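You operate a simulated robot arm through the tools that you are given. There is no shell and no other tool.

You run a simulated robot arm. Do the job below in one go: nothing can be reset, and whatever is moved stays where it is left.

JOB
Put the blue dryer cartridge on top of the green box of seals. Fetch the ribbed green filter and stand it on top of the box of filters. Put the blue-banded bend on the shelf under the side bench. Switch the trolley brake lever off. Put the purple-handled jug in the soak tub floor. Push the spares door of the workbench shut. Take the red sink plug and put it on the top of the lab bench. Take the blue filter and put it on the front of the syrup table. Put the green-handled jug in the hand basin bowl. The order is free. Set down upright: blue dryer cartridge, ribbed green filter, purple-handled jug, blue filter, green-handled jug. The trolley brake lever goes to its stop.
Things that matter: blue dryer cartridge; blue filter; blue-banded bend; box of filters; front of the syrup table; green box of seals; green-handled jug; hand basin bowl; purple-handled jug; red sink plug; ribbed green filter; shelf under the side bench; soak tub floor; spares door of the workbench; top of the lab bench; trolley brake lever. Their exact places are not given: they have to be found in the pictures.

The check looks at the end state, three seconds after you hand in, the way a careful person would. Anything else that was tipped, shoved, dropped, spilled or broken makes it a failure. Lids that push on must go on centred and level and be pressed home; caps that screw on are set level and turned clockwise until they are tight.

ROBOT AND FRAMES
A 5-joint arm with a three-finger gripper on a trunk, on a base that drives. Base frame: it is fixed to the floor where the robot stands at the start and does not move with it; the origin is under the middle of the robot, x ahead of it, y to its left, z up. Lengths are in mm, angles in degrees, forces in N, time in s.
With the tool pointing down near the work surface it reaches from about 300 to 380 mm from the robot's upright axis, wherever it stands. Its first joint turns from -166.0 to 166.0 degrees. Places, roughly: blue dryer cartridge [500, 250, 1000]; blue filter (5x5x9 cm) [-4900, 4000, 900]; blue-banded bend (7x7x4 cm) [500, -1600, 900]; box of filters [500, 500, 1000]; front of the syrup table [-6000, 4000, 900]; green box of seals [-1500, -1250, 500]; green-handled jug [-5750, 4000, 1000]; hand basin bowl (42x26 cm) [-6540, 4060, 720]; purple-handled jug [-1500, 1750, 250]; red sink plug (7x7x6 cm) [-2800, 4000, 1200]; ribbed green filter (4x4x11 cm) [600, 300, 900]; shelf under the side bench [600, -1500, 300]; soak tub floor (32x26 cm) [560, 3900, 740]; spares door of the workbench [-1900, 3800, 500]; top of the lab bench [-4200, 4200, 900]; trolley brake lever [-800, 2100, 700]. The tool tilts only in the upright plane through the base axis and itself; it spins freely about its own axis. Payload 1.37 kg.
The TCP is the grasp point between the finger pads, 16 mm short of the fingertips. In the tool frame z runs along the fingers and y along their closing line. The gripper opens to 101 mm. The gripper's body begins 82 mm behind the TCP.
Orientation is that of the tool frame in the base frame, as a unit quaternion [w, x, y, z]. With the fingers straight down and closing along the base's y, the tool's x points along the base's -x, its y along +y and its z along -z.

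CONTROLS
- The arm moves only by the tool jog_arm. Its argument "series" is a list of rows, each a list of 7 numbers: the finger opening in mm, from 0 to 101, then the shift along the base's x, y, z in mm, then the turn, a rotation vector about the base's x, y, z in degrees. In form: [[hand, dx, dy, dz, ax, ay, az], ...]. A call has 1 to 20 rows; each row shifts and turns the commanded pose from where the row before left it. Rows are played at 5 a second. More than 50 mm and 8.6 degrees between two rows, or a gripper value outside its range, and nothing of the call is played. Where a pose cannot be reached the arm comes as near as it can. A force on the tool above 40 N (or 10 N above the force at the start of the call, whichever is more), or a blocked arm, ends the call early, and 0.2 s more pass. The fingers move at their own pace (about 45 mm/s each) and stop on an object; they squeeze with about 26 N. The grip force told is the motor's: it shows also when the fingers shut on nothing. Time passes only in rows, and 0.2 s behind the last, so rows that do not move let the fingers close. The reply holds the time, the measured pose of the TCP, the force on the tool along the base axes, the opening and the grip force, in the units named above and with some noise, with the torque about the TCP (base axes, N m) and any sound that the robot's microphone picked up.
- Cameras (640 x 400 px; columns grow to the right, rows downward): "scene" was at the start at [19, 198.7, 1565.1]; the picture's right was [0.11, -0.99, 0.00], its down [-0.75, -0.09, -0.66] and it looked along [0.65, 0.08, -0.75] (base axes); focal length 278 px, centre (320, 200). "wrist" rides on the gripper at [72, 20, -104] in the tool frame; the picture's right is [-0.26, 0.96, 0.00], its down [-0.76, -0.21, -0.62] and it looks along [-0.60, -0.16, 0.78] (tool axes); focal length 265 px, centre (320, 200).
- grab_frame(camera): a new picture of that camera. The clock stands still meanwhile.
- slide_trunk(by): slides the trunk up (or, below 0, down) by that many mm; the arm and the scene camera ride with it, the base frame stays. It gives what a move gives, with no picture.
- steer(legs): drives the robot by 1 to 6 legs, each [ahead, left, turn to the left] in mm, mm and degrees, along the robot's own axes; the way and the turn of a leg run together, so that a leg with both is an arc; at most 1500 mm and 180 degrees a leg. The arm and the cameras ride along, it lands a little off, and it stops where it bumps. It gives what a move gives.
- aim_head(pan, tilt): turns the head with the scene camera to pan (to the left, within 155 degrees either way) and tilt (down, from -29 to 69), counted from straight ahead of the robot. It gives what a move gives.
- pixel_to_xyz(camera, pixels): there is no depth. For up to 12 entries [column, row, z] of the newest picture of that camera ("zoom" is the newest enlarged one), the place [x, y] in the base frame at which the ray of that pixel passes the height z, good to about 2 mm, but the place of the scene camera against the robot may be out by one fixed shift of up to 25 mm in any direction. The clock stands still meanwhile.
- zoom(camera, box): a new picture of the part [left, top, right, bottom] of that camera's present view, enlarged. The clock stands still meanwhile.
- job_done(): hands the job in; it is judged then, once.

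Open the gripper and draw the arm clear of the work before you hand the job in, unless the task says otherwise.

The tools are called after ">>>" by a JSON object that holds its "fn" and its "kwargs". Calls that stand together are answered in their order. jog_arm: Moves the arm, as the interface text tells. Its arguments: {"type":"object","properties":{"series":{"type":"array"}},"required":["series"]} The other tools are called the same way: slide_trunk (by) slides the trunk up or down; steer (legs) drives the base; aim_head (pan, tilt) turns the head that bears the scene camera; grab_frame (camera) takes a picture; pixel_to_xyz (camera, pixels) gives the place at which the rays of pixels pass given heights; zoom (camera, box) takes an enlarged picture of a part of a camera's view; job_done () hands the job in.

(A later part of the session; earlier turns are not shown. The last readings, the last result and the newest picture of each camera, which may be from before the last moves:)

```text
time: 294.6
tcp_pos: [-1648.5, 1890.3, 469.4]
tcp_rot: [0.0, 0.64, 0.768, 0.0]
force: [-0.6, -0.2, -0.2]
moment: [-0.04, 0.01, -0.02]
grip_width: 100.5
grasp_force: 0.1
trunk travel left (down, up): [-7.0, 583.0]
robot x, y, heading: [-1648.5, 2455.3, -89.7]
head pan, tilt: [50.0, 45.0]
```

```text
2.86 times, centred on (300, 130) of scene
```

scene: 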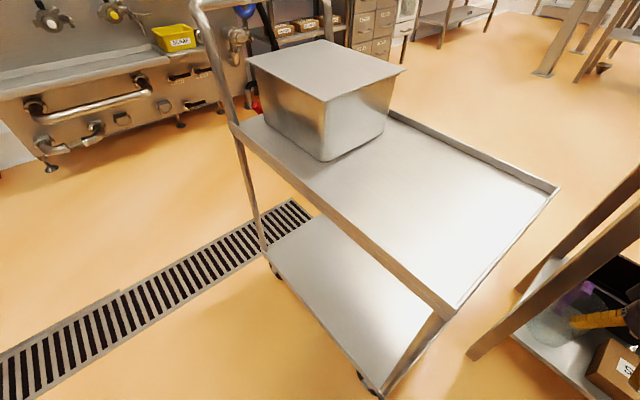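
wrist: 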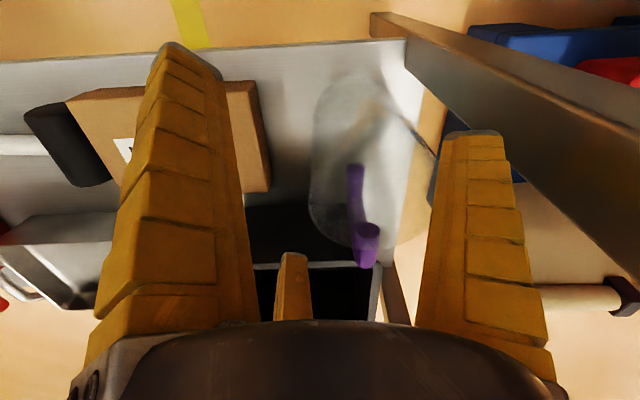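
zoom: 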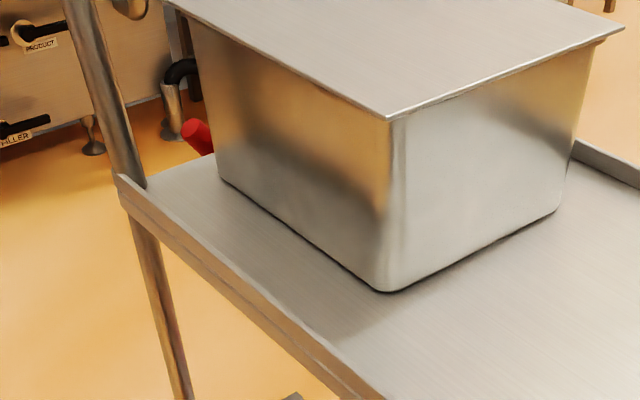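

The trolley is still square to the room (edge y≈2283 along its length). I shift the base 90 mm to −x, away from the trolley corner, then go forward and reach the jug with the arm angled.

>>> {"fn": "steer", "kwargs": {"legs": [[0, -92, 0]]}}

>>> {"fn": "steer", "kwargs": {"legs": [[125, 0, 0]]}}

>>> {"fn": "aim_head", "kwargs": {"pan": 10, "tilt": 30}}

>>> {"fn": "grab_frame", "kwargs": {"camera": "scene"}}

>>> {"fn": "grab_frame", "kwargs": {"camera": "wrist"}}

```text
time: 295.7
tcp_pos: [-1738.3, 1890.0, 469.4]
tcp_rot: [0.001, 0.639, 0.769, 0.0]
force: [0.6, 0.2, 0.5]
moment: [-0.02, -0.01, 0.02]
grip_width: 100.8
grasp_force: 0.0
trunk travel left (down, up): [-7.0, 583.0]
robot x, y, heading: [-1740.3, 2455.7, -89.9]
head pan, tilt: [50.0, 45.0]
```

```text
time: 297.1
tcp_pos: [-1739.8, 1774.4, 466.0]
tcp_rot: [-0.004, 0.641, 0.768, 0.004]
force: [0.7, -1.4, -0.6]
moment: [0.0, 0.01, -0.01]
grip_width: 100.6
grasp_force: 0.1
trunk travel left (down, up): [-7.0, 583.0]
robot x, y, heading: [-1740.5, 2333.4, -89.9]
head pan, tilt: [50.0, 45.0]
stopped in leg 1: the robot was blocked; the commanded pose is now the measured one
```

```text
time: 298.2
tcp_pos: [-1739.5, 1773.0, 466.8]
tcp_rot: [-0.003, 0.64, 0.768, 0.004]
force: [-0.1, -0.2, -0.1]
moment: [-0.02, 0.02, -0.02]
grip_width: 100.7
grasp_force: 0.0
trunk travel left (down, up): [-7.0, 583.0]
robot x, y, heading: [-1743.9, 2333.0, -90.3]
head pan, tilt: [10.0, 30.0]
```

```text
taken
```

scene: 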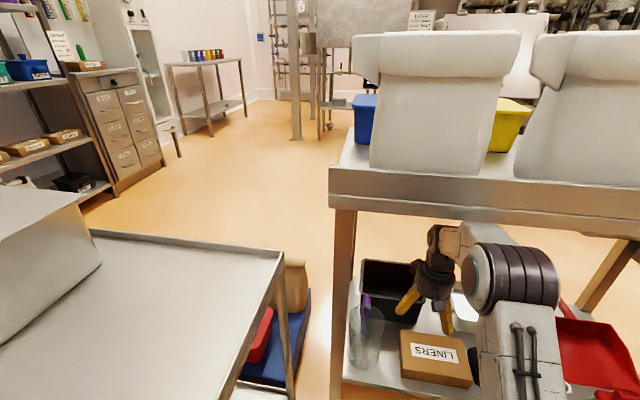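

```text
taken
```

wrist: 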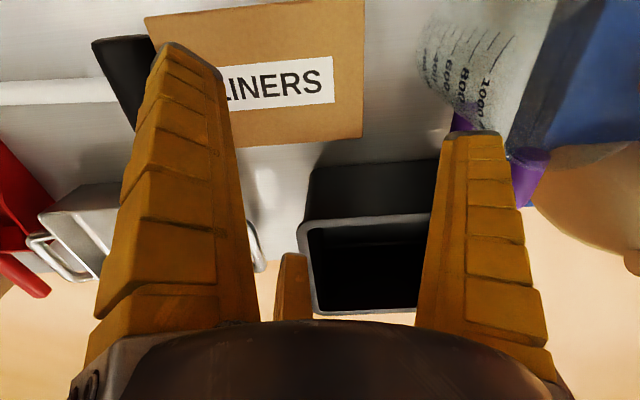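

Blocked again, this time the arm itself touched (arm deflected ~6 mm): the elbow met the table's rear edge. I back off 55 mm at once and test whether the arm can reach further instead, which also lowers the elbow.

>>> {"fn": "steer", "kwargs": {"legs": [[-55, 0, 0.3]]}}

>>> {"fn": "grab_frame", "kwargs": {"camera": "scene"}}

>>> {"fn": "jog_arm", "kwargs": {"series": [[101, 0, -15, 0, 0, 0, 0], [101, 0, -15, 0, 0, 0, 0], [101, 0, -15, 0, 0, 0, 0], [101, 0, 0, 0, 0, 0, 0]]}}

>>> {"fn": "grab_frame", "kwargs": {"camera": "scene"}}

```text
time: 299.1
tcp_pos: [-1737.4, 1826.2, 465.7]
tcp_rot: [-0.004, 0.638, 0.77, 0.005]
force: [0.1, -0.7, -0.1]
moment: [-0.02, 0.0, -0.02]
grip_width: 100.7
grasp_force: 0.0
trunk travel left (down, up): [-7.0, 583.0]
robot x, y, heading: [-1743.6, 2387.1, -89.7]
head pan, tilt: [10.0, 30.0]
```

```text
taken
```

scene: 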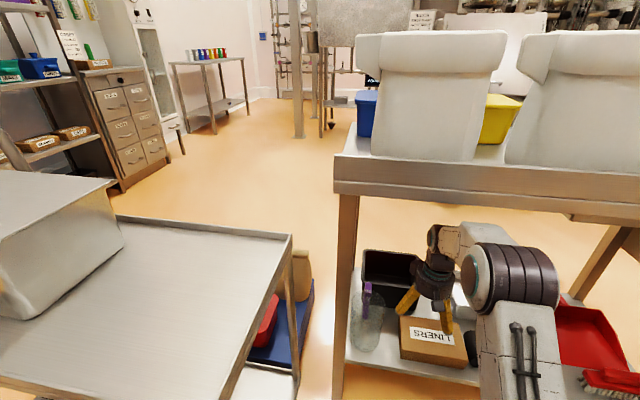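

```text
time: 300.1
tcp_pos: [-1736.7, 1781.4, 465.8]
tcp_rot: [-0.005, 0.639, 0.769, 0.004]
force: [-0.1, -0.9, -0.2]
moment: [-0.03, 0.02, 0.01]
grip_width: 100.7
grasp_force: 0.0
trunk travel left (down, up): [-7.0, 583.0]
robot x, y, heading: [-1743.2, 2389.5, -89.6]
head pan, tilt: [10.0, 30.0]
```

```text
taken
```

scene: 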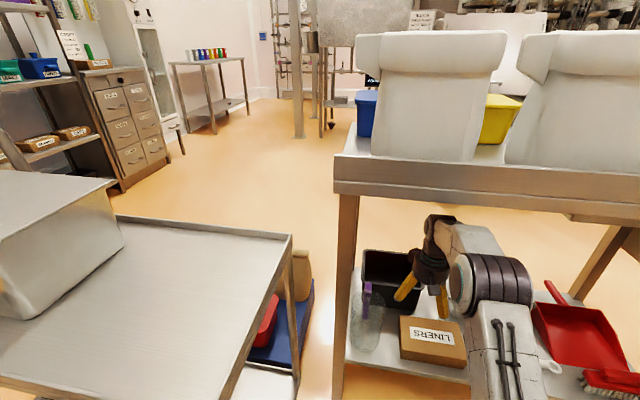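

Reach 608 works and the elbow is lower. I move the hand +95 mm in x toward the jug and look.

>>> {"fn": "jog_arm", "kwargs": {"series": [[101, 32, 0, 0, 0, 0, 0], [101, 32, 0, 0, 0, 0, 0], [101, 30, 0, 0, 0, 0, 0], [101, 0, 0, 0, 0, 0, 0]]}}

>>> {"fn": "grab_frame", "kwargs": {"camera": "wrist"}}

>>> {"fn": "zoom", "kwargs": {"camera": "scene", "box": [320, 200, 480, 380]}}

```text
time: 301.1
tcp_pos: [-1644.3, 1780.7, 465.4]
tcp_rot: [-0.005, 0.638, 0.77, 0.004]
force: [0.4, -0.4, 1.1]
moment: [0.05, 0.03, -0.01]
grip_width: 100.9
grasp_force: 0.1
trunk travel left (down, up): [-7.0, 583.0]
robot x, y, heading: [-1743.5, 2385.9, -89.8]
head pan, tilt: [10.0, 30.0]
```

```text
taken
```

wrist: 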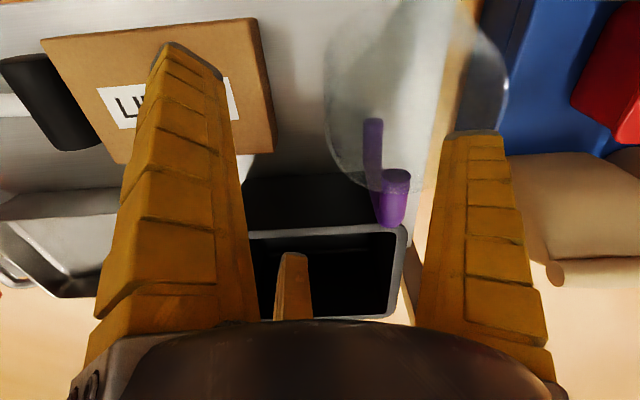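

```text
2.22 times, centred on (400, 290) of scene
```

zoom: 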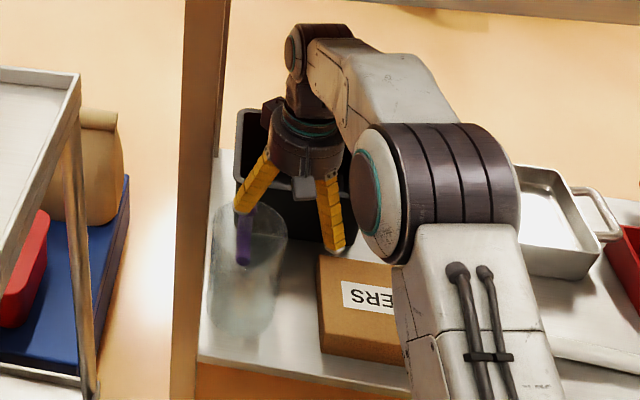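

The wrist view now shows the jug's round rim (about (325..507, ..190)) and the purple handle at its far side. I zoom and measure the rim.

>>> {"fn": "zoom", "kwargs": {"camera": "wrist", "box": [300, 0, 540, 240]}}

>>> {"fn": "pixel_to_xyz", "kwargs": {"camera": "wrist", "pixels": [[326, 108, 410], [507, 90, 410], [382, 190, 410], [326, 108, 390], [507, 90, 390], [382, 190, 390], [396, 172, 410], [393, 215, 410]]}}

```text
1.67 times, centred on (420, 120) of wrist
```

zoom: 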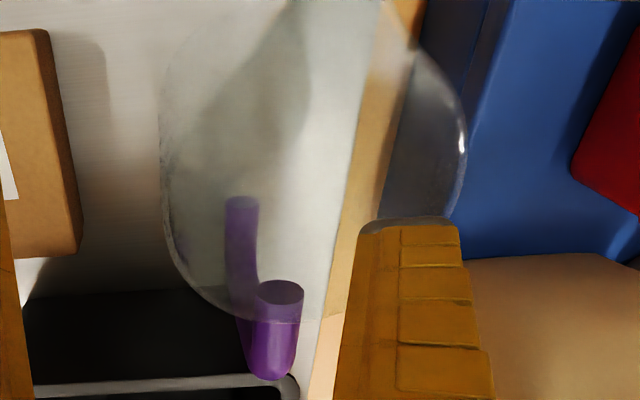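

```text
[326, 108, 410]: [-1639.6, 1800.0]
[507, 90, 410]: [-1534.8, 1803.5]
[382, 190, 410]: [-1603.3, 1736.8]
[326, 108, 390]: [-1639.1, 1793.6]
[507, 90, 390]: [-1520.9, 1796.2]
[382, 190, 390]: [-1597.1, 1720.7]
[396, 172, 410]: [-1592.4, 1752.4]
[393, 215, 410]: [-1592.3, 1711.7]
```

The jug's rim is ~102 mm across at z≈414, centred near (−1587,1787) – too wide to grip from outside. I'll use an inside expansion grip: close the fingers, centre over the jug, lower into it and open.

>>> {"fn": "jog_arm", "kwargs": {"series": [[20, 0, 0, 5, 0, 0, 0], [20, 0, 0, 0, 0, 0, 0], [20, 0, 0, 0, 0, 0, 0], [20, 0, 0, 0, 0, 0, 0], [20, 19, 2, 0, 0, 0, 0], [20, 19, 2, 0, 0, 0, 0], [20, 19, 2, 0, 0, 0, 0], [20, 0, 0, 0, 0, 0, 0]]}}

>>> {"fn": "grab_frame", "kwargs": {"camera": "wrist"}}

>>> {"fn": "zoom", "kwargs": {"camera": "scene", "box": [320, 200, 480, 380]}}

```text
time: 302.9
tcp_pos: [-1586.1, 1788.0, 471.0]
tcp_rot: [-0.006, 0.638, 0.77, 0.003]
force: [-0.2, 0.4, 0.3]
moment: [-0.02, 0.0, -0.01]
grip_width: 25.4
grasp_force: 4.5
trunk travel left (down, up): [-7.0, 583.0]
robot x, y, heading: [-1739.5, 2388.0, -89.8]
head pan, tilt: [10.0, 30.0]
```

```text
taken
```

wrist: 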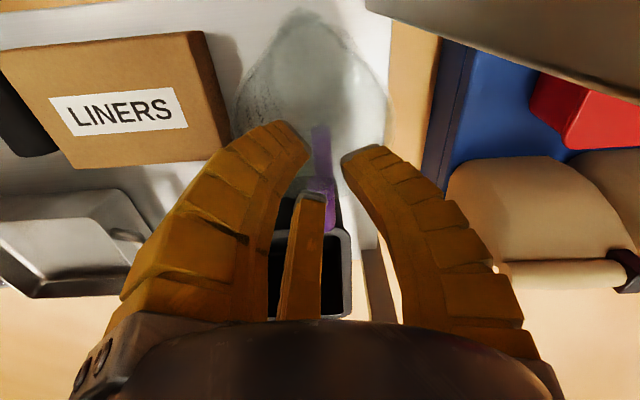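

```text
2.22 times, centred on (400, 290) of scene
```

zoom: 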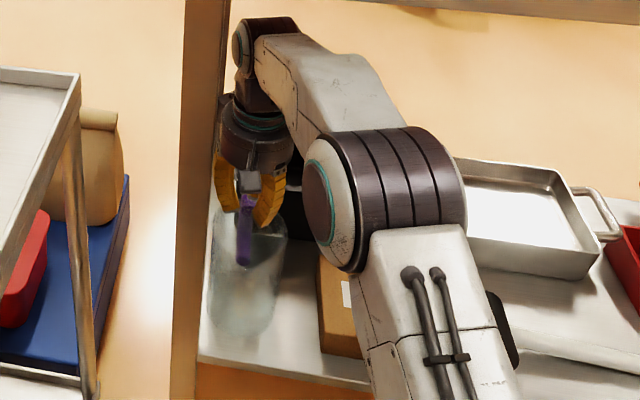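

The hand is over the jug, which shows a spout toward the robot. I verify the rim's left/right extents at z≈414.

>>> {"fn": "zoom", "kwargs": {"camera": "wrist", "box": [200, 0, 440, 200]}}

>>> {"fn": "pixel_to_xyz", "kwargs": {"camera": "wrist", "pixels": [[236, 100, 414], [391, 100, 414], [234, 120, 414], [391, 120, 414], [300, 12, 414], [300, 12, 300], [318, 185, 414], [318, 185, 390]]}}

```text
2.00 times, centred on (320, 100) of wrist
```

zoom: 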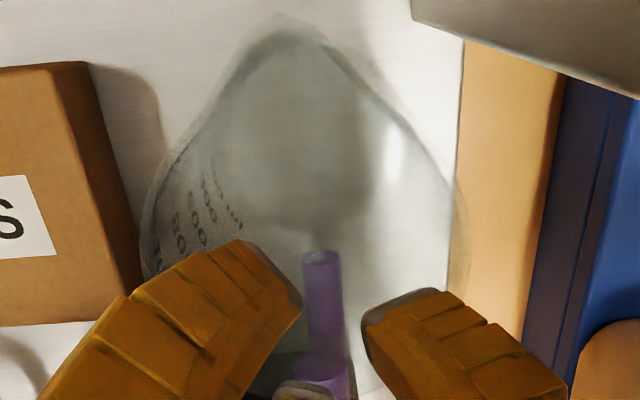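

```text
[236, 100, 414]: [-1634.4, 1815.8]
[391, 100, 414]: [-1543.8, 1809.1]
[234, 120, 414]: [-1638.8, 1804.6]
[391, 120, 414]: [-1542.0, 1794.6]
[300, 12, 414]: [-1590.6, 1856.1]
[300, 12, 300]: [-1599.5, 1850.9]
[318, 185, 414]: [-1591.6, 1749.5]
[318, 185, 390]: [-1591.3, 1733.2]
```

Refined jug centre: (−1590,1783), inner radius about 46, rim z≈413. I shift (−4,−5) and lower the closed fingers into the jug to z≈352.

>>> {"fn": "jog_arm", "kwargs": {"series": [[15, -4, -5, 0, 0, 0, 0], [15, 0, 0, -30, 0, 0, 0], [15, 0, 0, -30, 0, 0, 0], [15, 0, 0, 0, 0, 0, 0]]}}

>>> {"fn": "grab_frame", "kwargs": {"camera": "wrist"}}

>>> {"fn": "zoom", "kwargs": {"camera": "scene", "box": [320, 200, 480, 380]}}

```text
time: 303.9
tcp_pos: [-1589.1, 1781.7, 412.9]
tcp_rot: [-0.004, 0.638, 0.77, 0.003]
force: [0.7, 0.2, 0.1]
moment: [0.0, 0.0, 0.02]
grip_width: 20.7
grasp_force: 4.1
trunk travel left (down, up): [-7.0, 583.0]
robot x, y, heading: [-1743.0, 2387.6, -89.8]
head pan, tilt: [10.0, 30.0]
```

```text
taken
```

wrist: 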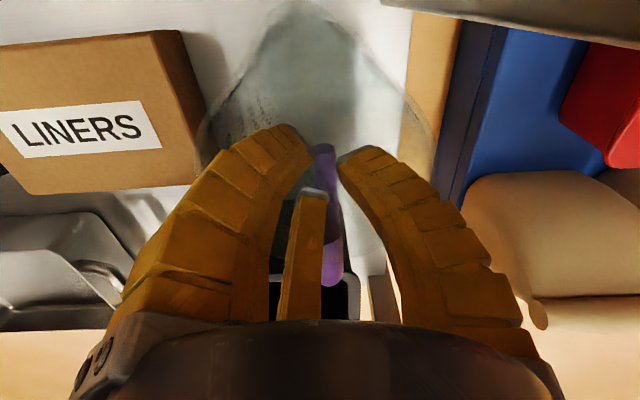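

```text
2.22 times, centred on (400, 290) of scene
```

zoom: 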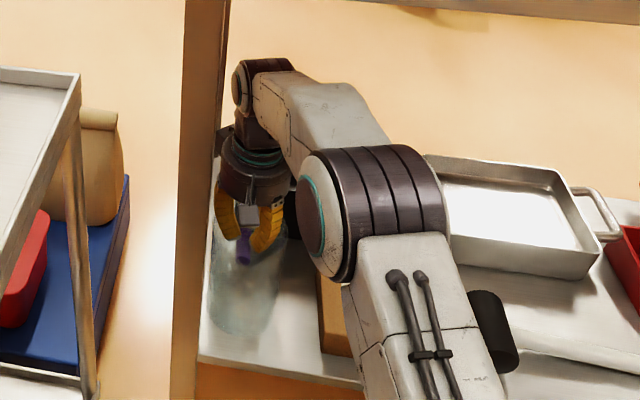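

The fingers are entering cleanly. I lower another 52 mm, watching the force (camera block stays above the spout).

>>> {"fn": "jog_arm", "kwargs": {"series": [[15, 0, 0, -20, 0, 0, 0], [15, 0, 0, -20, 0, 0, 0], [15, 0, 0, -10, 0, 0, 0], [15, 0, 0, 0, 0, 0, 0]]}}

>>> {"fn": "grab_frame", "kwargs": {"camera": "wrist"}}

>>> {"fn": "zoom", "kwargs": {"camera": "scene", "box": [330, 240, 450, 380]}}

```text
time: 304.4
tcp_pos: [-1587.7, 1773.5, 409.5]
tcp_rot: [0.011, 0.639, 0.769, -0.008]
force: [-2.3, -0.3, 17.1]
moment: [-0.58, 0.27, -0.04]
grip_width: 23.2
grasp_force: 5.0
trunk travel left (down, up): [-7.0, 583.0]
robot x, y, heading: [-1736.5, 2385.1, -89.6]
head pan, tilt: [10.0, 30.0]
stopped in row 2: the force on the tool passed its limit at 51 N (the readings are from after the stop); the commanded pose is now the measured one
```

```text
taken
```

wrist: 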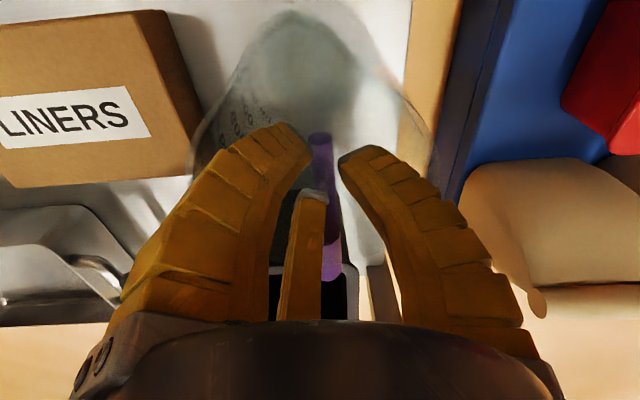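

```text
2.86 times, centred on (390, 310) of scene
```

zoom: 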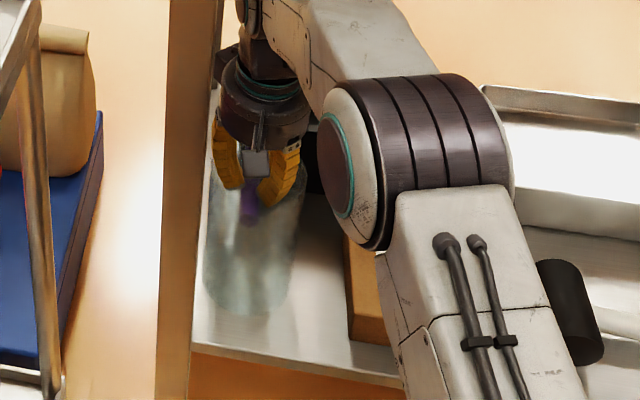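

Finger C touched the rim on the −y side (contact ~34 mm from the hand centre), so the jug's centre is really nearer y≈1800. I raise out of it and re-measure.

>>> {"fn": "jog_arm", "kwargs": {"series": [[15, 0, 4, 15, 0, 0, 0], [15, 0, 4, 20, 0, 0, 0], [15, 0, 0, 27, 0, 0, 0], [15, 0, 0, 0, 0, 0, 0]]}}

>>> {"fn": "grab_frame", "kwargs": {"camera": "wrist"}}

>>> {"fn": "zoom", "kwargs": {"camera": "wrist", "box": [200, 0, 440, 200]}}

>>> {"fn": "zoom", "kwargs": {"camera": "scene", "box": [330, 240, 450, 380]}}

```text
time: 305.4
tcp_pos: [-1587.8, 1782.1, 467.3]
tcp_rot: [0.006, 0.639, 0.769, -0.004]
force: [0.0, -0.4, -0.1]
moment: [-0.02, 0.03, -0.01]
grip_width: 20.6
grasp_force: 4.3
trunk travel left (down, up): [-7.0, 583.0]
robot x, y, heading: [-1737.2, 2387.5, -89.9]
head pan, tilt: [10.0, 30.0]
```

```text
taken
```

wrist: 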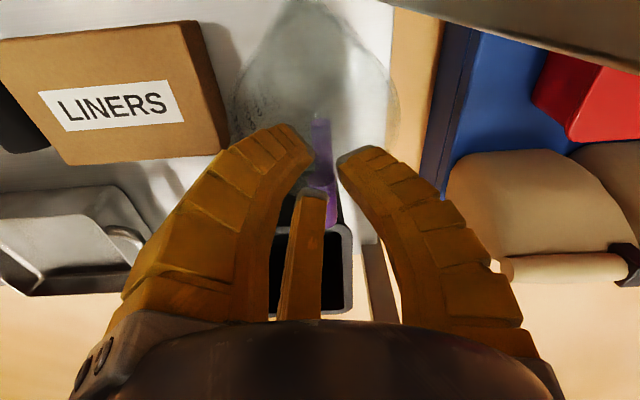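

```text
2.00 times, centred on (320, 100) of wrist
```

zoom: 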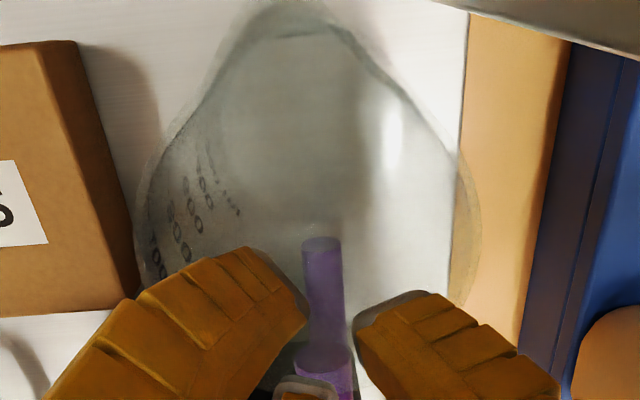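

```text
2.86 times, centred on (390, 310) of scene
```

zoom: 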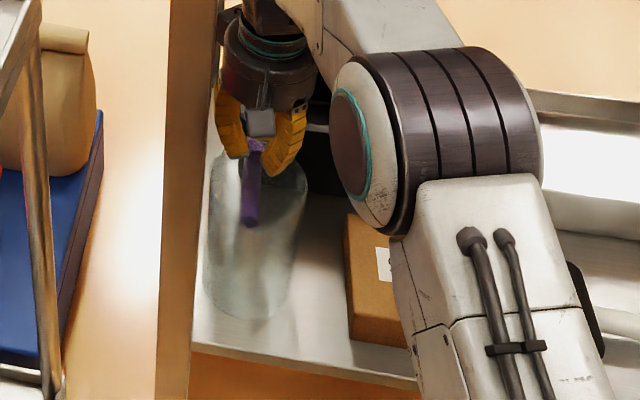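

The finger profile shows it is slimmest when fully closed (≈42 mm outer radius 40 mm above the tips' TCP). I close fully, recentre to about (−1590,1789) and descend in small steps while watching force and moment.

>>> {"fn": "jog_arm", "kwargs": {"series": [[0, -2, 7, 0, -0.5, 0.8, 0], [0, 0, 0, 0, 0, 0, 0], [0, 0, 0, -30, 0, 0, 0], [0, 0, 0, -20, 0, 0, 0], [0, 0, 0, 0, 0, 0, 0]]}}

>>> {"fn": "jog_arm", "kwargs": {"series": [[0, 0, 0, -7, 0, 0, 0], [0, 0, 0, 0, 0, 0, 0]]}}

>>> {"fn": "jog_arm", "kwargs": {"series": [[0, 0, 0, -5, 0, 0, 0], [0, 0, 0, 0, 0, 0, 0]]}}

>>> {"fn": "grab_frame", "kwargs": {"camera": "wrist"}}

```text
time: 306.6
tcp_pos: [-1590.4, 1790.5, 418.4]
tcp_rot: [0.008, 0.639, 0.769, -0.006]
force: [0.1, -0.7, 0.2]
moment: [-0.06, -0.01, 0.0]
grip_width: 0.0
grasp_force: 26.1
trunk travel left (down, up): [-7.0, 583.0]
robot x, y, heading: [-1742.3, 2387.2, -89.4]
head pan, tilt: [10.0, 30.0]
```

```text
time: 307.2
tcp_pos: [-1590.6, 1790.4, 409.7]
tcp_rot: [0.008, 0.638, 0.77, -0.006]
force: [0.2, 1.1, -0.8]
moment: [-0.03, 0.0, -0.01]
grip_width: 0.0
grasp_force: 26.0
trunk travel left (down, up): [-7.0, 583.0]
robot x, y, heading: [-1743.7, 2384.0, -89.7]
head pan, tilt: [10.0, 30.0]
```

```text
time: 307.8
tcp_pos: [-1590.6, 1789.5, 404.3]
tcp_rot: [0.008, 0.639, 0.769, -0.006]
force: [0.2, -0.7, 0.0]
moment: [0.0, -0.02, -0.01]
grip_width: 0.1
grasp_force: 25.9
trunk travel left (down, up): [-7.0, 583.0]
robot x, y, heading: [-1740.9, 2386.0, -89.5]
head pan, tilt: [10.0, 30.0]
```

```text
taken
```

wrist: 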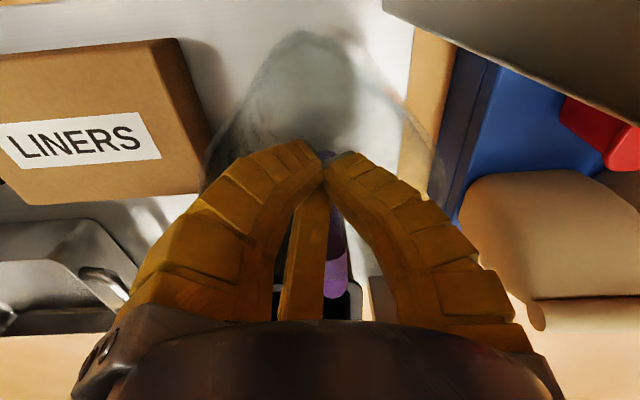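

No contact at 404. I continue down 5 mm at a time.

>>> {"fn": "jog_arm", "kwargs": {"series": [[0, 0, 0, -5, 0, 0, 0], [0, 0, 0, 0, 0, 0, 0]]}}

>>> {"fn": "jog_arm", "kwargs": {"series": [[0, 0, 0, -5, 0, 0, 0], [0, 0, 0, 0, 0, 0, 0]]}}

>>> {"fn": "jog_arm", "kwargs": {"series": [[0, 0, 0, -5, 0, 0, 0], [0, 0, 0, 0, 0, 0, 0]]}}

>>> {"fn": "jog_arm", "kwargs": {"series": [[0, 0, 0, -5, 0, 0, 0], [0, 0, 0, 0, 0, 0, 0]]}}

```text
time: 308.4
tcp_pos: [-1589.6, 1790.6, 400.8]
tcp_rot: [0.009, 0.639, 0.769, -0.006]
force: [0.6, -0.1, 0.0]
moment: [0.0, -0.01, -0.01]
grip_width: 0.1
grasp_force: 25.8
trunk travel left (down, up): [-7.0, 583.0]
robot x, y, heading: [-1743.8, 2389.6, -89.8]
head pan, tilt: [10.0, 30.0]
```

```text
time: 309.0
tcp_pos: [-1589.7, 1789.9, 393.7]
tcp_rot: [0.008, 0.639, 0.769, -0.006]
force: [-0.4, -0.2, -0.2]
moment: [0.01, -0.01, -0.01]
grip_width: 0.0
grasp_force: 26.1
trunk travel left (down, up): [-7.0, 583.0]
robot x, y, heading: [-1743.7, 2388.9, -89.7]
head pan, tilt: [10.0, 30.0]
```

```text
time: 309.6
tcp_pos: [-1590.8, 1788.3, 390.2]
tcp_rot: [0.008, 0.639, 0.769, -0.005]
force: [0.8, 0.5, 0.0]
moment: [-0.03, -0.02, 0.02]
grip_width: 0.0
grasp_force: 25.9
trunk travel left (down, up): [-7.0, 583.0]
robot x, y, heading: [-1741.9, 2385.5, -89.5]
head pan, tilt: [10.0, 30.0]
```

```text
time: 310.2
tcp_pos: [-1590.0, 1788.7, 385.1]
tcp_rot: [0.008, 0.639, 0.769, -0.006]
force: [-0.8, -0.4, 1.8]
moment: [-0.09, 0.01, -0.02]
grip_width: 0.0
grasp_force: 25.8
trunk travel left (down, up): [-7.0, 583.0]
robot x, y, heading: [-1738.5, 2386.8, -89.6]
head pan, tilt: [10.0, 30.0]
```

A first light touch on the −y side at 385. I shift 3 mm to +y and continue gently deeper.

>>> {"fn": "jog_arm", "kwargs": {"series": [[0, 0, 3, 0, 0, 0, 0], [0, 0, 0, -3, 0, 0, 0], [0, 0, 0, 0, 0, 0, 0]]}}

>>> {"fn": "jog_arm", "kwargs": {"series": [[0, 0, 0, -4, 0, 0, 0], [0, 0, 0, 0, 0, 0, 0]]}}

>>> {"fn": "jog_arm", "kwargs": {"series": [[0, 0, 0, -4, 0, 0, 0], [0, 0, 0, 0, 0, 0, 0]]}}

```text
time: 311.0
tcp_pos: [-1590.0, 1792.7, 383.9]
tcp_rot: [0.01, 0.639, 0.769, -0.006]
force: [-1.3, 0.0, 14.7]
moment: [-0.53, 0.24, -0.01]
grip_width: 0.0
grasp_force: 25.9
trunk travel left (down, up): [-7.0, 583.0]
robot x, y, heading: [-1745.5, 2386.0, -89.9]
head pan, tilt: [10.0, 30.0]
```

```text
time: 311.6
tcp_pos: [-1589.9, 1791.1, 383.1]
tcp_rot: [0.012, 0.639, 0.769, -0.008]
force: [-2.9, 1.9, 33.0]
moment: [-1.1, 0.37, -0.12]
grip_width: 6.1
grasp_force: 26.2
trunk travel left (down, up): [-7.0, 583.0]
robot x, y, heading: [-1742.8, 2385.2, -89.6]
head pan, tilt: [10.0, 30.0]
```

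```text
time: 312.0
tcp_pos: [-1590.0, 1787.2, 382.5]
tcp_rot: [0.017, 0.639, 0.769, -0.012]
force: [-2.4, 0.9, 17.1]
moment: [-0.63, 0.2, -0.06]
grip_width: 6.0
grasp_force: 26.2
trunk travel left (down, up): [-7.0, 583.0]
robot x, y, heading: [-1744.5, 2387.2, -89.8]
head pan, tilt: [10.0, 30.0]
stopped in row 2: the force on the tool passed its limit at 43 N (the readings are from after the stop); the commanded pose is now the measured one
```

The contact stays on the −y inner wall (≈35 mm from my axis), so the true centre is nearer y≈1799. I raise 25 mm, shift to y≈1799 and level the tool, then descend again.

>>> {"fn": "jog_arm", "kwargs": {"series": [[0, 0, 0, 10, 0, 0, 0], [0, 0, 5, 15, -0.9, 1.2, 0], [0, 0, 7, 10, -0.6, 0.8, 0], [0, 0, 0, 0, 0, 0, 0], [0, 0, 0, 0, 0, 0, 0]]}}

>>> {"fn": "grab_frame", "kwargs": {"camera": "wrist"}}

>>> {"fn": "zoom", "kwargs": {"camera": "scene", "box": [330, 240, 450, 380]}}

```text
time: 313.2
tcp_pos: [-1592.4, 1799.5, 415.6]
tcp_rot: [0.019, 0.638, 0.77, -0.014]
force: [0.6, 0.1, 1.0]
moment: [0.0, 0.01, -0.02]
grip_width: 0.2
grasp_force: 25.9
trunk travel left (down, up): [-7.0, 583.0]
robot x, y, heading: [-1742.0, 2390.8, -89.5]
head pan, tilt: [10.0, 30.0]
```

```text
taken
```

wrist: 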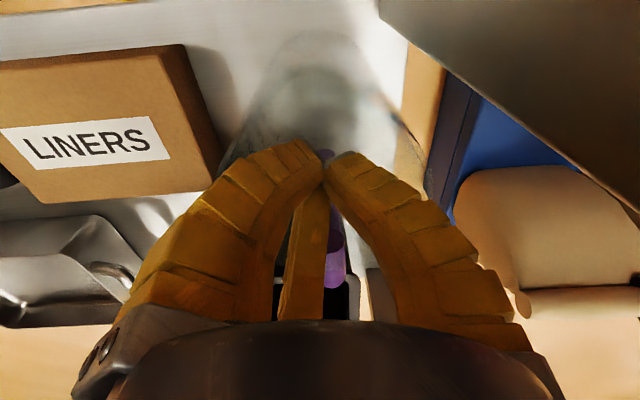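

```text
2.86 times, centred on (390, 310) of scene
```

zoom: 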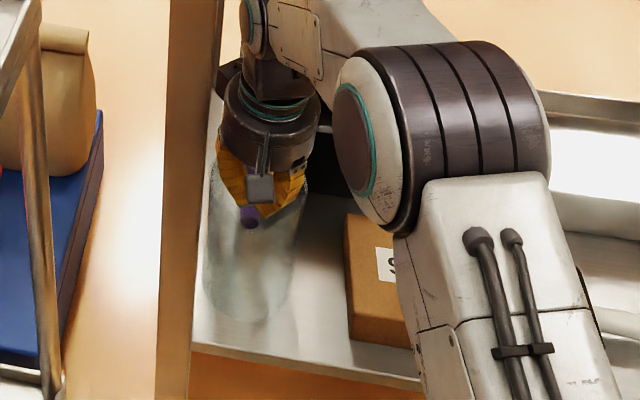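

The tool is tilted 2.6° outward (my correction had the wrong sign). I level it and descend in small steps at y≈1799.

>>> {"fn": "jog_arm", "kwargs": {"series": [[0, 2, 0, 0, 2.6, 0.6, 0], [0, 0, 0, 0, 0, 0, 0], [0, 0, 0, -6, 0, 0, 0], [0, 0, 0, -6, 0, 0, 0], [0, 0, 0, 0, 0, 0, 0]]}}

>>> {"fn": "jog_arm", "kwargs": {"series": [[0, 0, 0, -6, 0, 0, 0], [0, 0, 0, 0, 0, 0, 0]]}}

>>> {"fn": "jog_arm", "kwargs": {"series": [[0, 0, 0, -6, 0, 0, 0], [0, 0, 0, 0, 0, 0, 0]]}}

>>> {"fn": "jog_arm", "kwargs": {"series": [[0, 0, 0, -5, 0, 0, 0], [0, 0, 0, 0, 0, 0, 0]]}}

```text
time: 314.4
tcp_pos: [-1586.6, 1800.2, 402.7]
tcp_rot: [0.0, 0.639, 0.77, 0.0]
force: [-0.2, -0.4, 0.0]
moment: [0.03, -0.02, 0.0]
grip_width: 0.0
grasp_force: 25.7
trunk travel left (down, up): [-7.0, 583.0]
robot x, y, heading: [-1739.6, 2386.6, -89.4]
head pan, tilt: [10.0, 30.0]
```

```text
time: 315.0
tcp_pos: [-1587.6, 1800.0, 396.3]
tcp_rot: [0.0, 0.638, 0.77, 0.0]
force: [0.4, 0.1, 0.1]
moment: [0.0, 0.02, 0.01]
grip_width: 0.0
grasp_force: 26.3
trunk travel left (down, up): [-7.0, 583.0]
robot x, y, heading: [-1743.3, 2384.5, -89.7]
head pan, tilt: [10.0, 30.0]
```

```text
time: 315.6
tcp_pos: [-1587.0, 1799.5, 390.2]
tcp_rot: [0.001, 0.638, 0.77, 0.0]
force: [-0.6, 1.0, -0.3]
moment: [-0.01, 0.0, 0.01]
grip_width: 0.0
grasp_force: 25.7
trunk travel left (down, up): [-7.0, 583.0]
robot x, y, heading: [-1743.0, 2393.0, -89.6]
head pan, tilt: [10.0, 30.0]
```

```text
time: 316.2
tcp_pos: [-1588.3, 1801.0, 385.3]
tcp_rot: [0.001, 0.638, 0.77, -0.001]
force: [-0.2, -1.1, 0.5]
moment: [0.06, 0.01, 0.02]
grip_width: 6.1
grasp_force: 25.8
trunk travel left (down, up): [-7.0, 583.0]
robot x, y, heading: [-1745.0, 2386.5, -89.7]
head pan, tilt: [10.0, 30.0]
```

The grip width reads 6 mm now as if something pushes the fingertips. I look at the current view.

>>> {"fn": "grab_frame", "kwargs": {"camera": "wrist"}}

>>> {"fn": "zoom", "kwargs": {"camera": "wrist", "box": [180, 0, 480, 320]}}

>>> {"fn": "zoom", "kwargs": {"camera": "scene", "box": [330, 240, 450, 380]}}

```text
taken
```

wrist: 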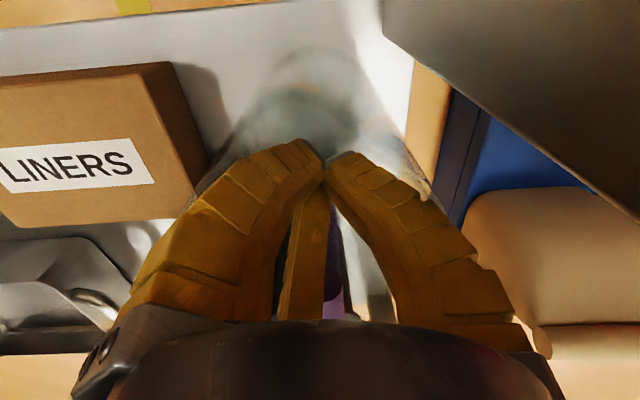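

```text
1.25 times, centred on (330, 160) of wrist
```

zoom: 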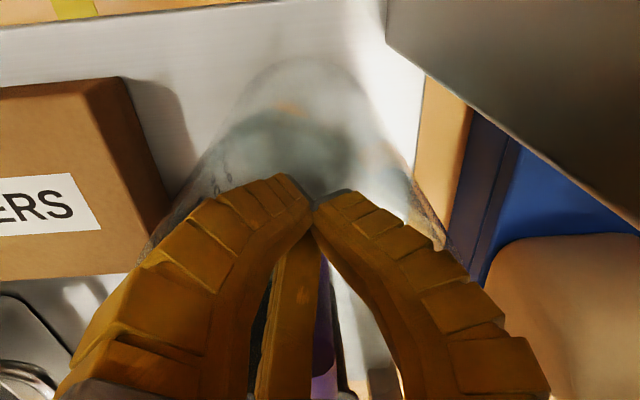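

```text
2.86 times, centred on (390, 310) of scene
```

zoom: 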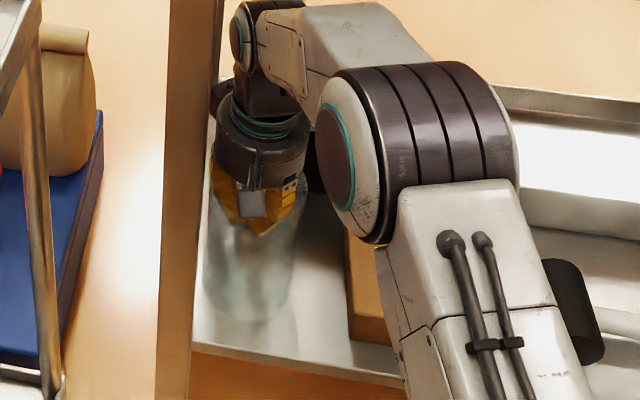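

The fingers are inside the jug. I try opening slowly to expand against the inner wall and watch where the width stops.

>>> {"fn": "jog_arm", "kwargs": {"series": [[15, 0, 0, 0, 0, 0, 0], [25, 0, 0, 0, 0, 0, 0], [35, 0, 0, 0, 0, 0, 0], [35, 0, 0, 0, 0, 0, 0]]}}

>>> {"fn": "jog_arm", "kwargs": {"series": [[50, 0, 0, 0, 0, 0, 0], [65, 0, 0, 0, 0, 0, 0], [65, 0, 0, 0, 0, 0, 0], [65, 0, 0, 0, 0, 0, 0]]}}

>>> {"fn": "grab_frame", "kwargs": {"camera": "wrist"}}

>>> {"fn": "zoom", "kwargs": {"camera": "scene", "box": [330, 240, 450, 380]}}

```text
time: 317.2
tcp_pos: [-1587.8, 1801.6, 386.8]
tcp_rot: [0.0, 0.638, 0.77, 0.001]
force: [-0.1, -1.0, -0.8]
moment: [0.04, -0.01, 0.02]
grip_width: 28.8
grasp_force: 0.0
trunk travel left (down, up): [-7.0, 583.0]
robot x, y, heading: [-1738.6, 2385.7, -89.8]
head pan, tilt: [10.0, 30.0]
```

```text
time: 318.2
tcp_pos: [-1586.5, 1800.2, 385.9]
tcp_rot: [-0.001, 0.638, 0.77, 0.0]
force: [0.6, 0.0, -2.0]
moment: [0.05, 0.04, 0.02]
grip_width: 35.8
grasp_force: 0.1
trunk travel left (down, up): [-7.0, 583.0]
robot x, y, heading: [-1738.5, 2389.6, -89.8]
head pan, tilt: [10.0, 30.0]
```

```text
taken
```

wrist: 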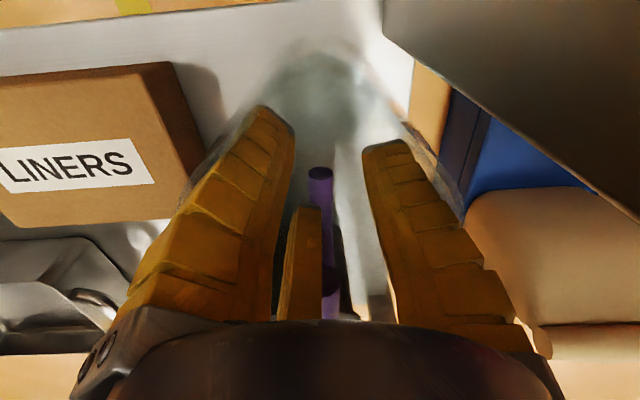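

```text
2.86 times, centred on (390, 310) of scene
```

zoom: 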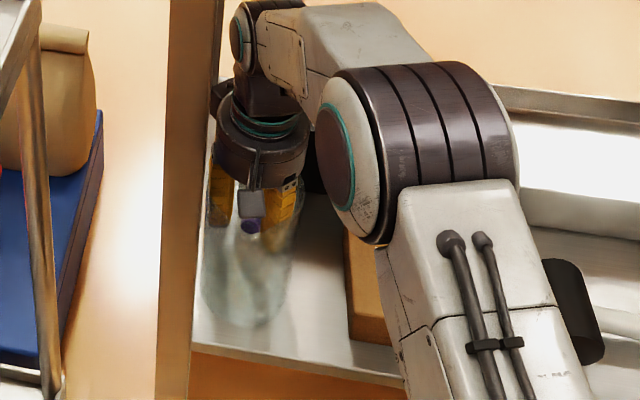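

The fingers stopped at 36 mm though commanded 65: they press on the inner wall. I command full opening for maximum outward force and lift 15 mm gently.

>>> {"fn": "jog_arm", "kwargs": {"series": [[101, 0, 0, 0, 0, 0, 0], [101, 0, 0, 0, 0, 0, 0], [101, 0, 0, 5, 0, 0, 0], [101, 0, 0, 5, 0, 0, 0], [101, 0, 0, 5, 0, 0, 0], [101, 0, 0, 0, 0, 0, 0]]}}

>>> {"fn": "grab_frame", "kwargs": {"camera": "wrist"}}

>>> {"fn": "zoom", "kwargs": {"camera": "scene", "box": [330, 240, 450, 380]}}

```text
time: 319.6
tcp_pos: [-1586.2, 1800.5, 400.5]
tcp_rot: [0.0, 0.638, 0.77, 0.0]
force: [0.8, -0.1, -1.3]
moment: [0.07, 0.03, -0.02]
grip_width: 36.6
grasp_force: 0.1
trunk travel left (down, up): [-7.0, 583.0]
robot x, y, heading: [-1740.2, 2386.0, -89.8]
head pan, tilt: [10.0, 30.0]
```

```text
taken
```

wrist: 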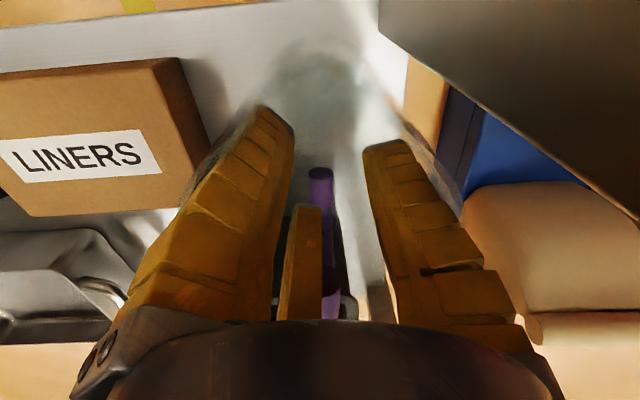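

```text
2.86 times, centred on (390, 310) of scene
```

zoom: 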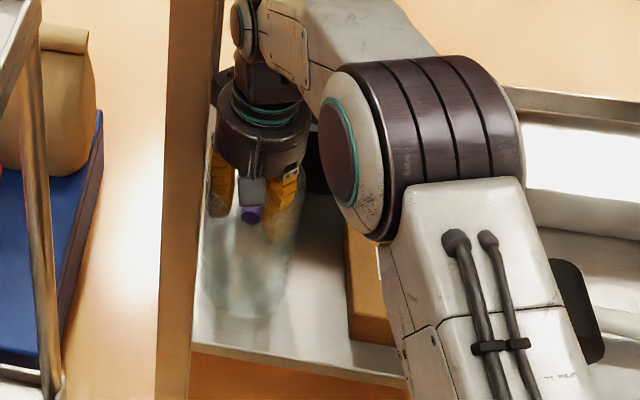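

The jug moves with the hand (handle stays fixed in the wrist view while the box label shifts). I lift another 75 mm, move 35 mm away from the leg, and then back out.

>>> {"fn": "jog_arm", "kwargs": {"series": [[101, 0, 0, 12, 0, 0, 0], [101, 0, 0, 15, 0, 0, 0], [101, 0, 0, 15, 0, 0, 0], [101, 0, 0, 15, 0, 0, 0], [101, 0, 0, 15, 0, 0, 0], [101, -12, 0, 0, 0, 0, 0], [101, -12, 0, 0, 0, 0, 0], [101, -12, 0, 0, 0, 0, 0], [101, 0, 0, 0, 0, 0, 0]]}}

>>> {"fn": "grab_frame", "kwargs": {"camera": "wrist"}}

>>> {"fn": "grab_frame", "kwargs": {"camera": "scene"}}

```text
time: 321.6
tcp_pos: [-1624.0, 1801.1, 473.4]
tcp_rot: [0.001, 0.638, 0.77, -0.001]
force: [-0.1, -0.2, -1.2]
moment: [0.04, -0.01, 0.01]
grip_width: 36.7
grasp_force: 0.2
trunk travel left (down, up): [-7.0, 583.0]
robot x, y, heading: [-1739.9, 2389.5, -89.7]
head pan, tilt: [10.0, 30.0]
```

```text
taken
```

wrist: 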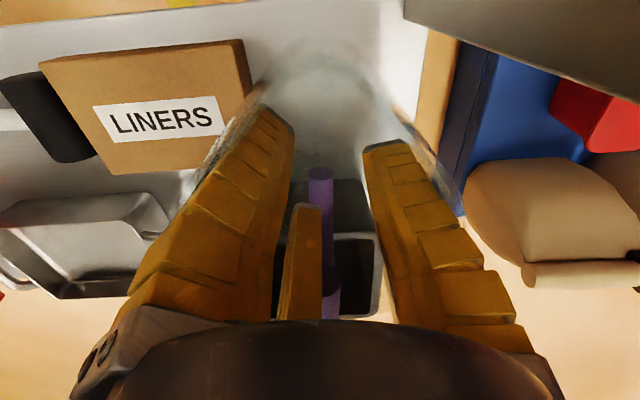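

```text
taken
```

scene: 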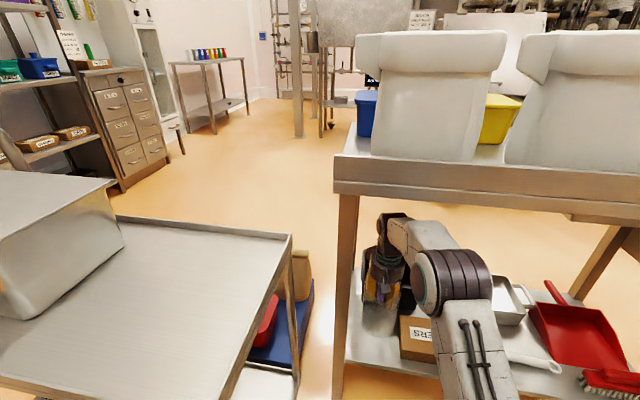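

The jug is well clear. I back straight out 330 mm and look at it.

>>> {"fn": "steer", "kwargs": {"legs": [[-330, 0, 0]]}}

>>> {"fn": "aim_head", "kwargs": {"pan": 5, "tilt": 40}}

>>> {"fn": "grab_frame", "kwargs": {"camera": "scene"}}

>>> {"fn": "zoom", "kwargs": {"camera": "scene", "box": [340, 160, 500, 320]}}

```text
time: 323.8
tcp_pos: [-1628.1, 2124.2, 472.4]
tcp_rot: [0.001, 0.641, 0.768, -0.001]
force: [0.0, -0.4, -1.5]
moment: [0.01, -0.01, 0.0]
grip_width: 36.5
grasp_force: 0.2
trunk travel left (down, up): [-7.0, 583.0]
robot x, y, heading: [-1743.1, 2713.1, -90.0]
head pan, tilt: [10.0, 30.0]
```

```text
time: 324.5
tcp_pos: [-1628.1, 2125.5, 473.2]
tcp_rot: [0.002, 0.641, 0.768, -0.001]
force: [0.7, 0.1, -1.3]
moment: [0.03, -0.01, 0.01]
grip_width: 36.6
grasp_force: 0.1
trunk travel left (down, up): [-7.0, 583.0]
robot x, y, heading: [-1741.3, 2714.7, -90.1]
head pan, tilt: [5.0, 40.0]
```

```text
taken
```

scene: 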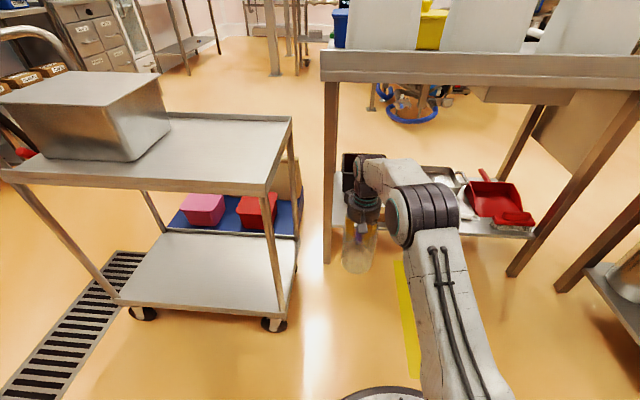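

```text
2.50 times, centred on (420, 240) of scene
```

zoom: 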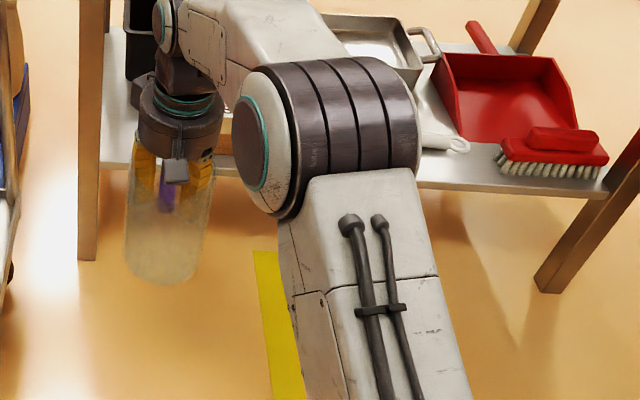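

The jug hangs upright. I retract the arm and raise the trunk 400 mm, then turn toward +x and drive to the soak-tub side.

>>> {"fn": "jog_arm", "kwargs": {"series": [[101, -25, 40, 5, 0, 0, 0], [101, -25, 40, 5, 0, 0, 0], [101, -25, 40, 5, 0, 0, 0], [101, -25, 40, 5, 0, 0, 0], [101, -15, 30, 5, 0, 0, 0], [101, 0, 0, 0, 0, 0, 0]]}}

>>> {"fn": "slide_trunk", "kwargs": {"by": 400}}

>>> {"fn": "steer", "kwargs": {"legs": [[0, 0, 90], [1300, 0, 0]]}}

>>> {"fn": "aim_head", "kwargs": {"pan": 30, "tilt": 25}}

>>> {"fn": "grab_frame", "kwargs": {"camera": "scene"}}

```text
time: 325.9
tcp_pos: [-1743.2, 2316.6, 498.8]
tcp_rot: [0.001, 0.64, 0.768, -0.001]
force: [0.4, 0.1, -1.7]
moment: [0.06, 0.06, 0.03]
grip_width: 36.5
grasp_force: 0.0
trunk travel left (down, up): [-7.0, 583.0]
robot x, y, heading: [-1740.7, 2712.8, -89.9]
head pan, tilt: [5.0, 40.0]
```

```text
time: 329.8
tcp_pos: [-1743.1, 2315.0, 898.5]
tcp_rot: [0.001, 0.641, 0.768, -0.002]
force: [-0.6, 0.3, -1.3]
moment: [0.01, 0.03, 0.01]
grip_width: 36.6
grasp_force: 0.2
trunk travel left (down, up): [-407.0, 183.0]
robot x, y, heading: [-1739.1, 2710.1, -90.2]
head pan, tilt: [5.0, 40.0]
```

```text
time: 340.1
tcp_pos: [-64.5, 2726.7, 896.5]
tcp_rot: [0.002, -0.093, 0.996, 0.0]
force: [-0.4, -0.3, -1.8]
moment: [0.01, 0.05, -0.03]
grip_width: 36.5
grasp_force: 0.1
trunk travel left (down, up): [-407.0, 183.0]
robot x, y, heading: [-459.2, 2728.0, 0.3]
head pan, tilt: [5.0, 40.0]
```

```text
time: 341.0
tcp_pos: [-64.6, 2727.8, 897.5]
tcp_rot: [0.001, -0.094, 0.996, 0.0]
force: [0.9, 1.1, -1.1]
moment: [-0.02, 0.02, 0.04]
grip_width: 36.6
grasp_force: 0.1
trunk travel left (down, up): [-407.0, 183.0]
robot x, y, heading: [-460.4, 2728.4, 0.3]
head pan, tilt: [30.0, 25.0]
```

```text
taken
```

scene: 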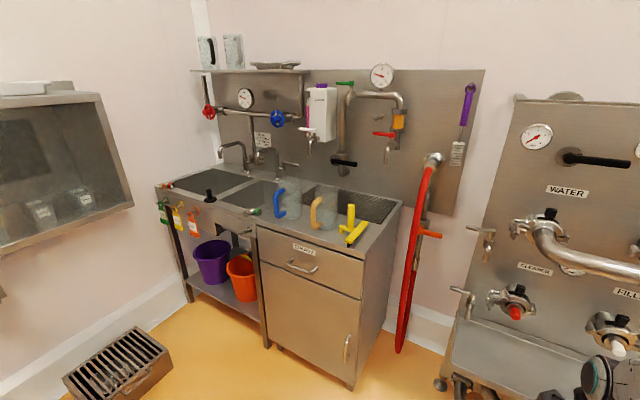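

I see the sink unit with two basins and a drainer with other jugs. I zoom and measure the basins.

>>> {"fn": "zoom", "kwargs": {"camera": "scene", "box": [140, 120, 420, 270]}}

>>> {"fn": "pixel_to_xyz", "kwargs": {"camera": "scene", "pixels": [[157, 187, 900], [360, 258, 900], [403, 200, 900], [268, 345, 0], [349, 388, 0], [188, 300, 0], [175, 185, 900], [255, 181, 900], [222, 200, 900], [300, 190, 900]]}}

```text
2.29 times, centred on (280, 195) of scene
```

zoom: 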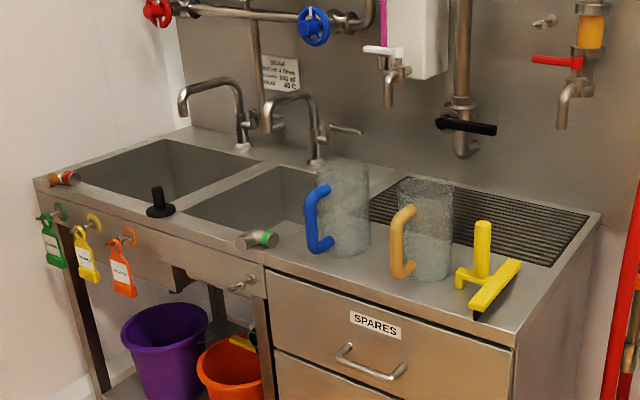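

```text
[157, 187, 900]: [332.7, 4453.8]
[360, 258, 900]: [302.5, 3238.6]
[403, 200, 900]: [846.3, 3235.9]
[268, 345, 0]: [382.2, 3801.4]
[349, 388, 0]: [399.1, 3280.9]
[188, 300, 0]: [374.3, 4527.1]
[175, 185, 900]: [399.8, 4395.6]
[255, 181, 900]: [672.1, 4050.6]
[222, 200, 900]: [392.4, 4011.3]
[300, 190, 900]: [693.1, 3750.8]
```

The middle basin matches the soak tub. A floor gully box stands to the left; I check its position and the basin corners at the counter height (~850).

>>> {"fn": "pixel_to_xyz", "kwargs": {"camera": "scene", "pixels": [[125, 327, 100], [172, 355, 100], [172, 372, 0], [65, 378, 100], [223, 197, 850], [260, 181, 850], [249, 209, 850], [253, 212, 870], [297, 180, 850], [257, 164, 1000], [308, 230, 850], [157, 187, 850]]}}

>>> {"fn": "aim_head", "kwargs": {"pan": 50, "tilt": 45}}

>>> {"fn": "grab_frame", "kwargs": {"camera": "scene"}}

```text
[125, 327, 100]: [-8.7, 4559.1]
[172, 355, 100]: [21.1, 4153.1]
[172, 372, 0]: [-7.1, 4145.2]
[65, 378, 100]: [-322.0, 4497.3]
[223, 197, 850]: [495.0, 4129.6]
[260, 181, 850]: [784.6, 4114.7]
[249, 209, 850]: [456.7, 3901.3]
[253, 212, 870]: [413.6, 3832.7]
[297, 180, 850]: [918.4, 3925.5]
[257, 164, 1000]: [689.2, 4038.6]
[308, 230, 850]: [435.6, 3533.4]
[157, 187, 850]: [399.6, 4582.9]
```

```text
time: 341.8
tcp_pos: [-65.4, 2727.3, 898.0]
tcp_rot: [0.001, -0.093, 0.996, 0.001]
force: [-0.5, 0.4, -1.6]
moment: [0.03, 0.04, 0.02]
grip_width: 36.6
grasp_force: 0.2
trunk travel left (down, up): [-407.0, 183.0]
robot x, y, heading: [-462.6, 2728.4, 0.3]
head pan, tilt: [50.0, 45.0]
```

```text
taken
```

scene: 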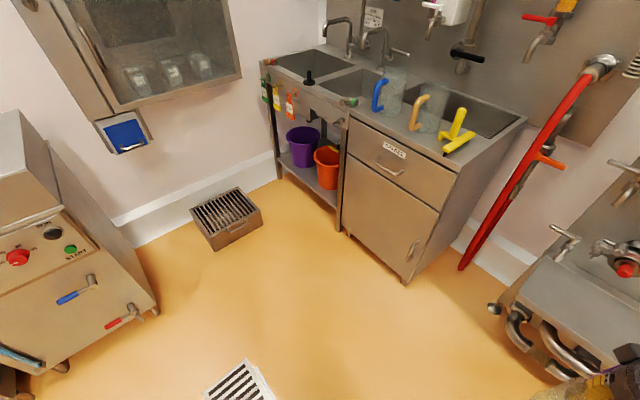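

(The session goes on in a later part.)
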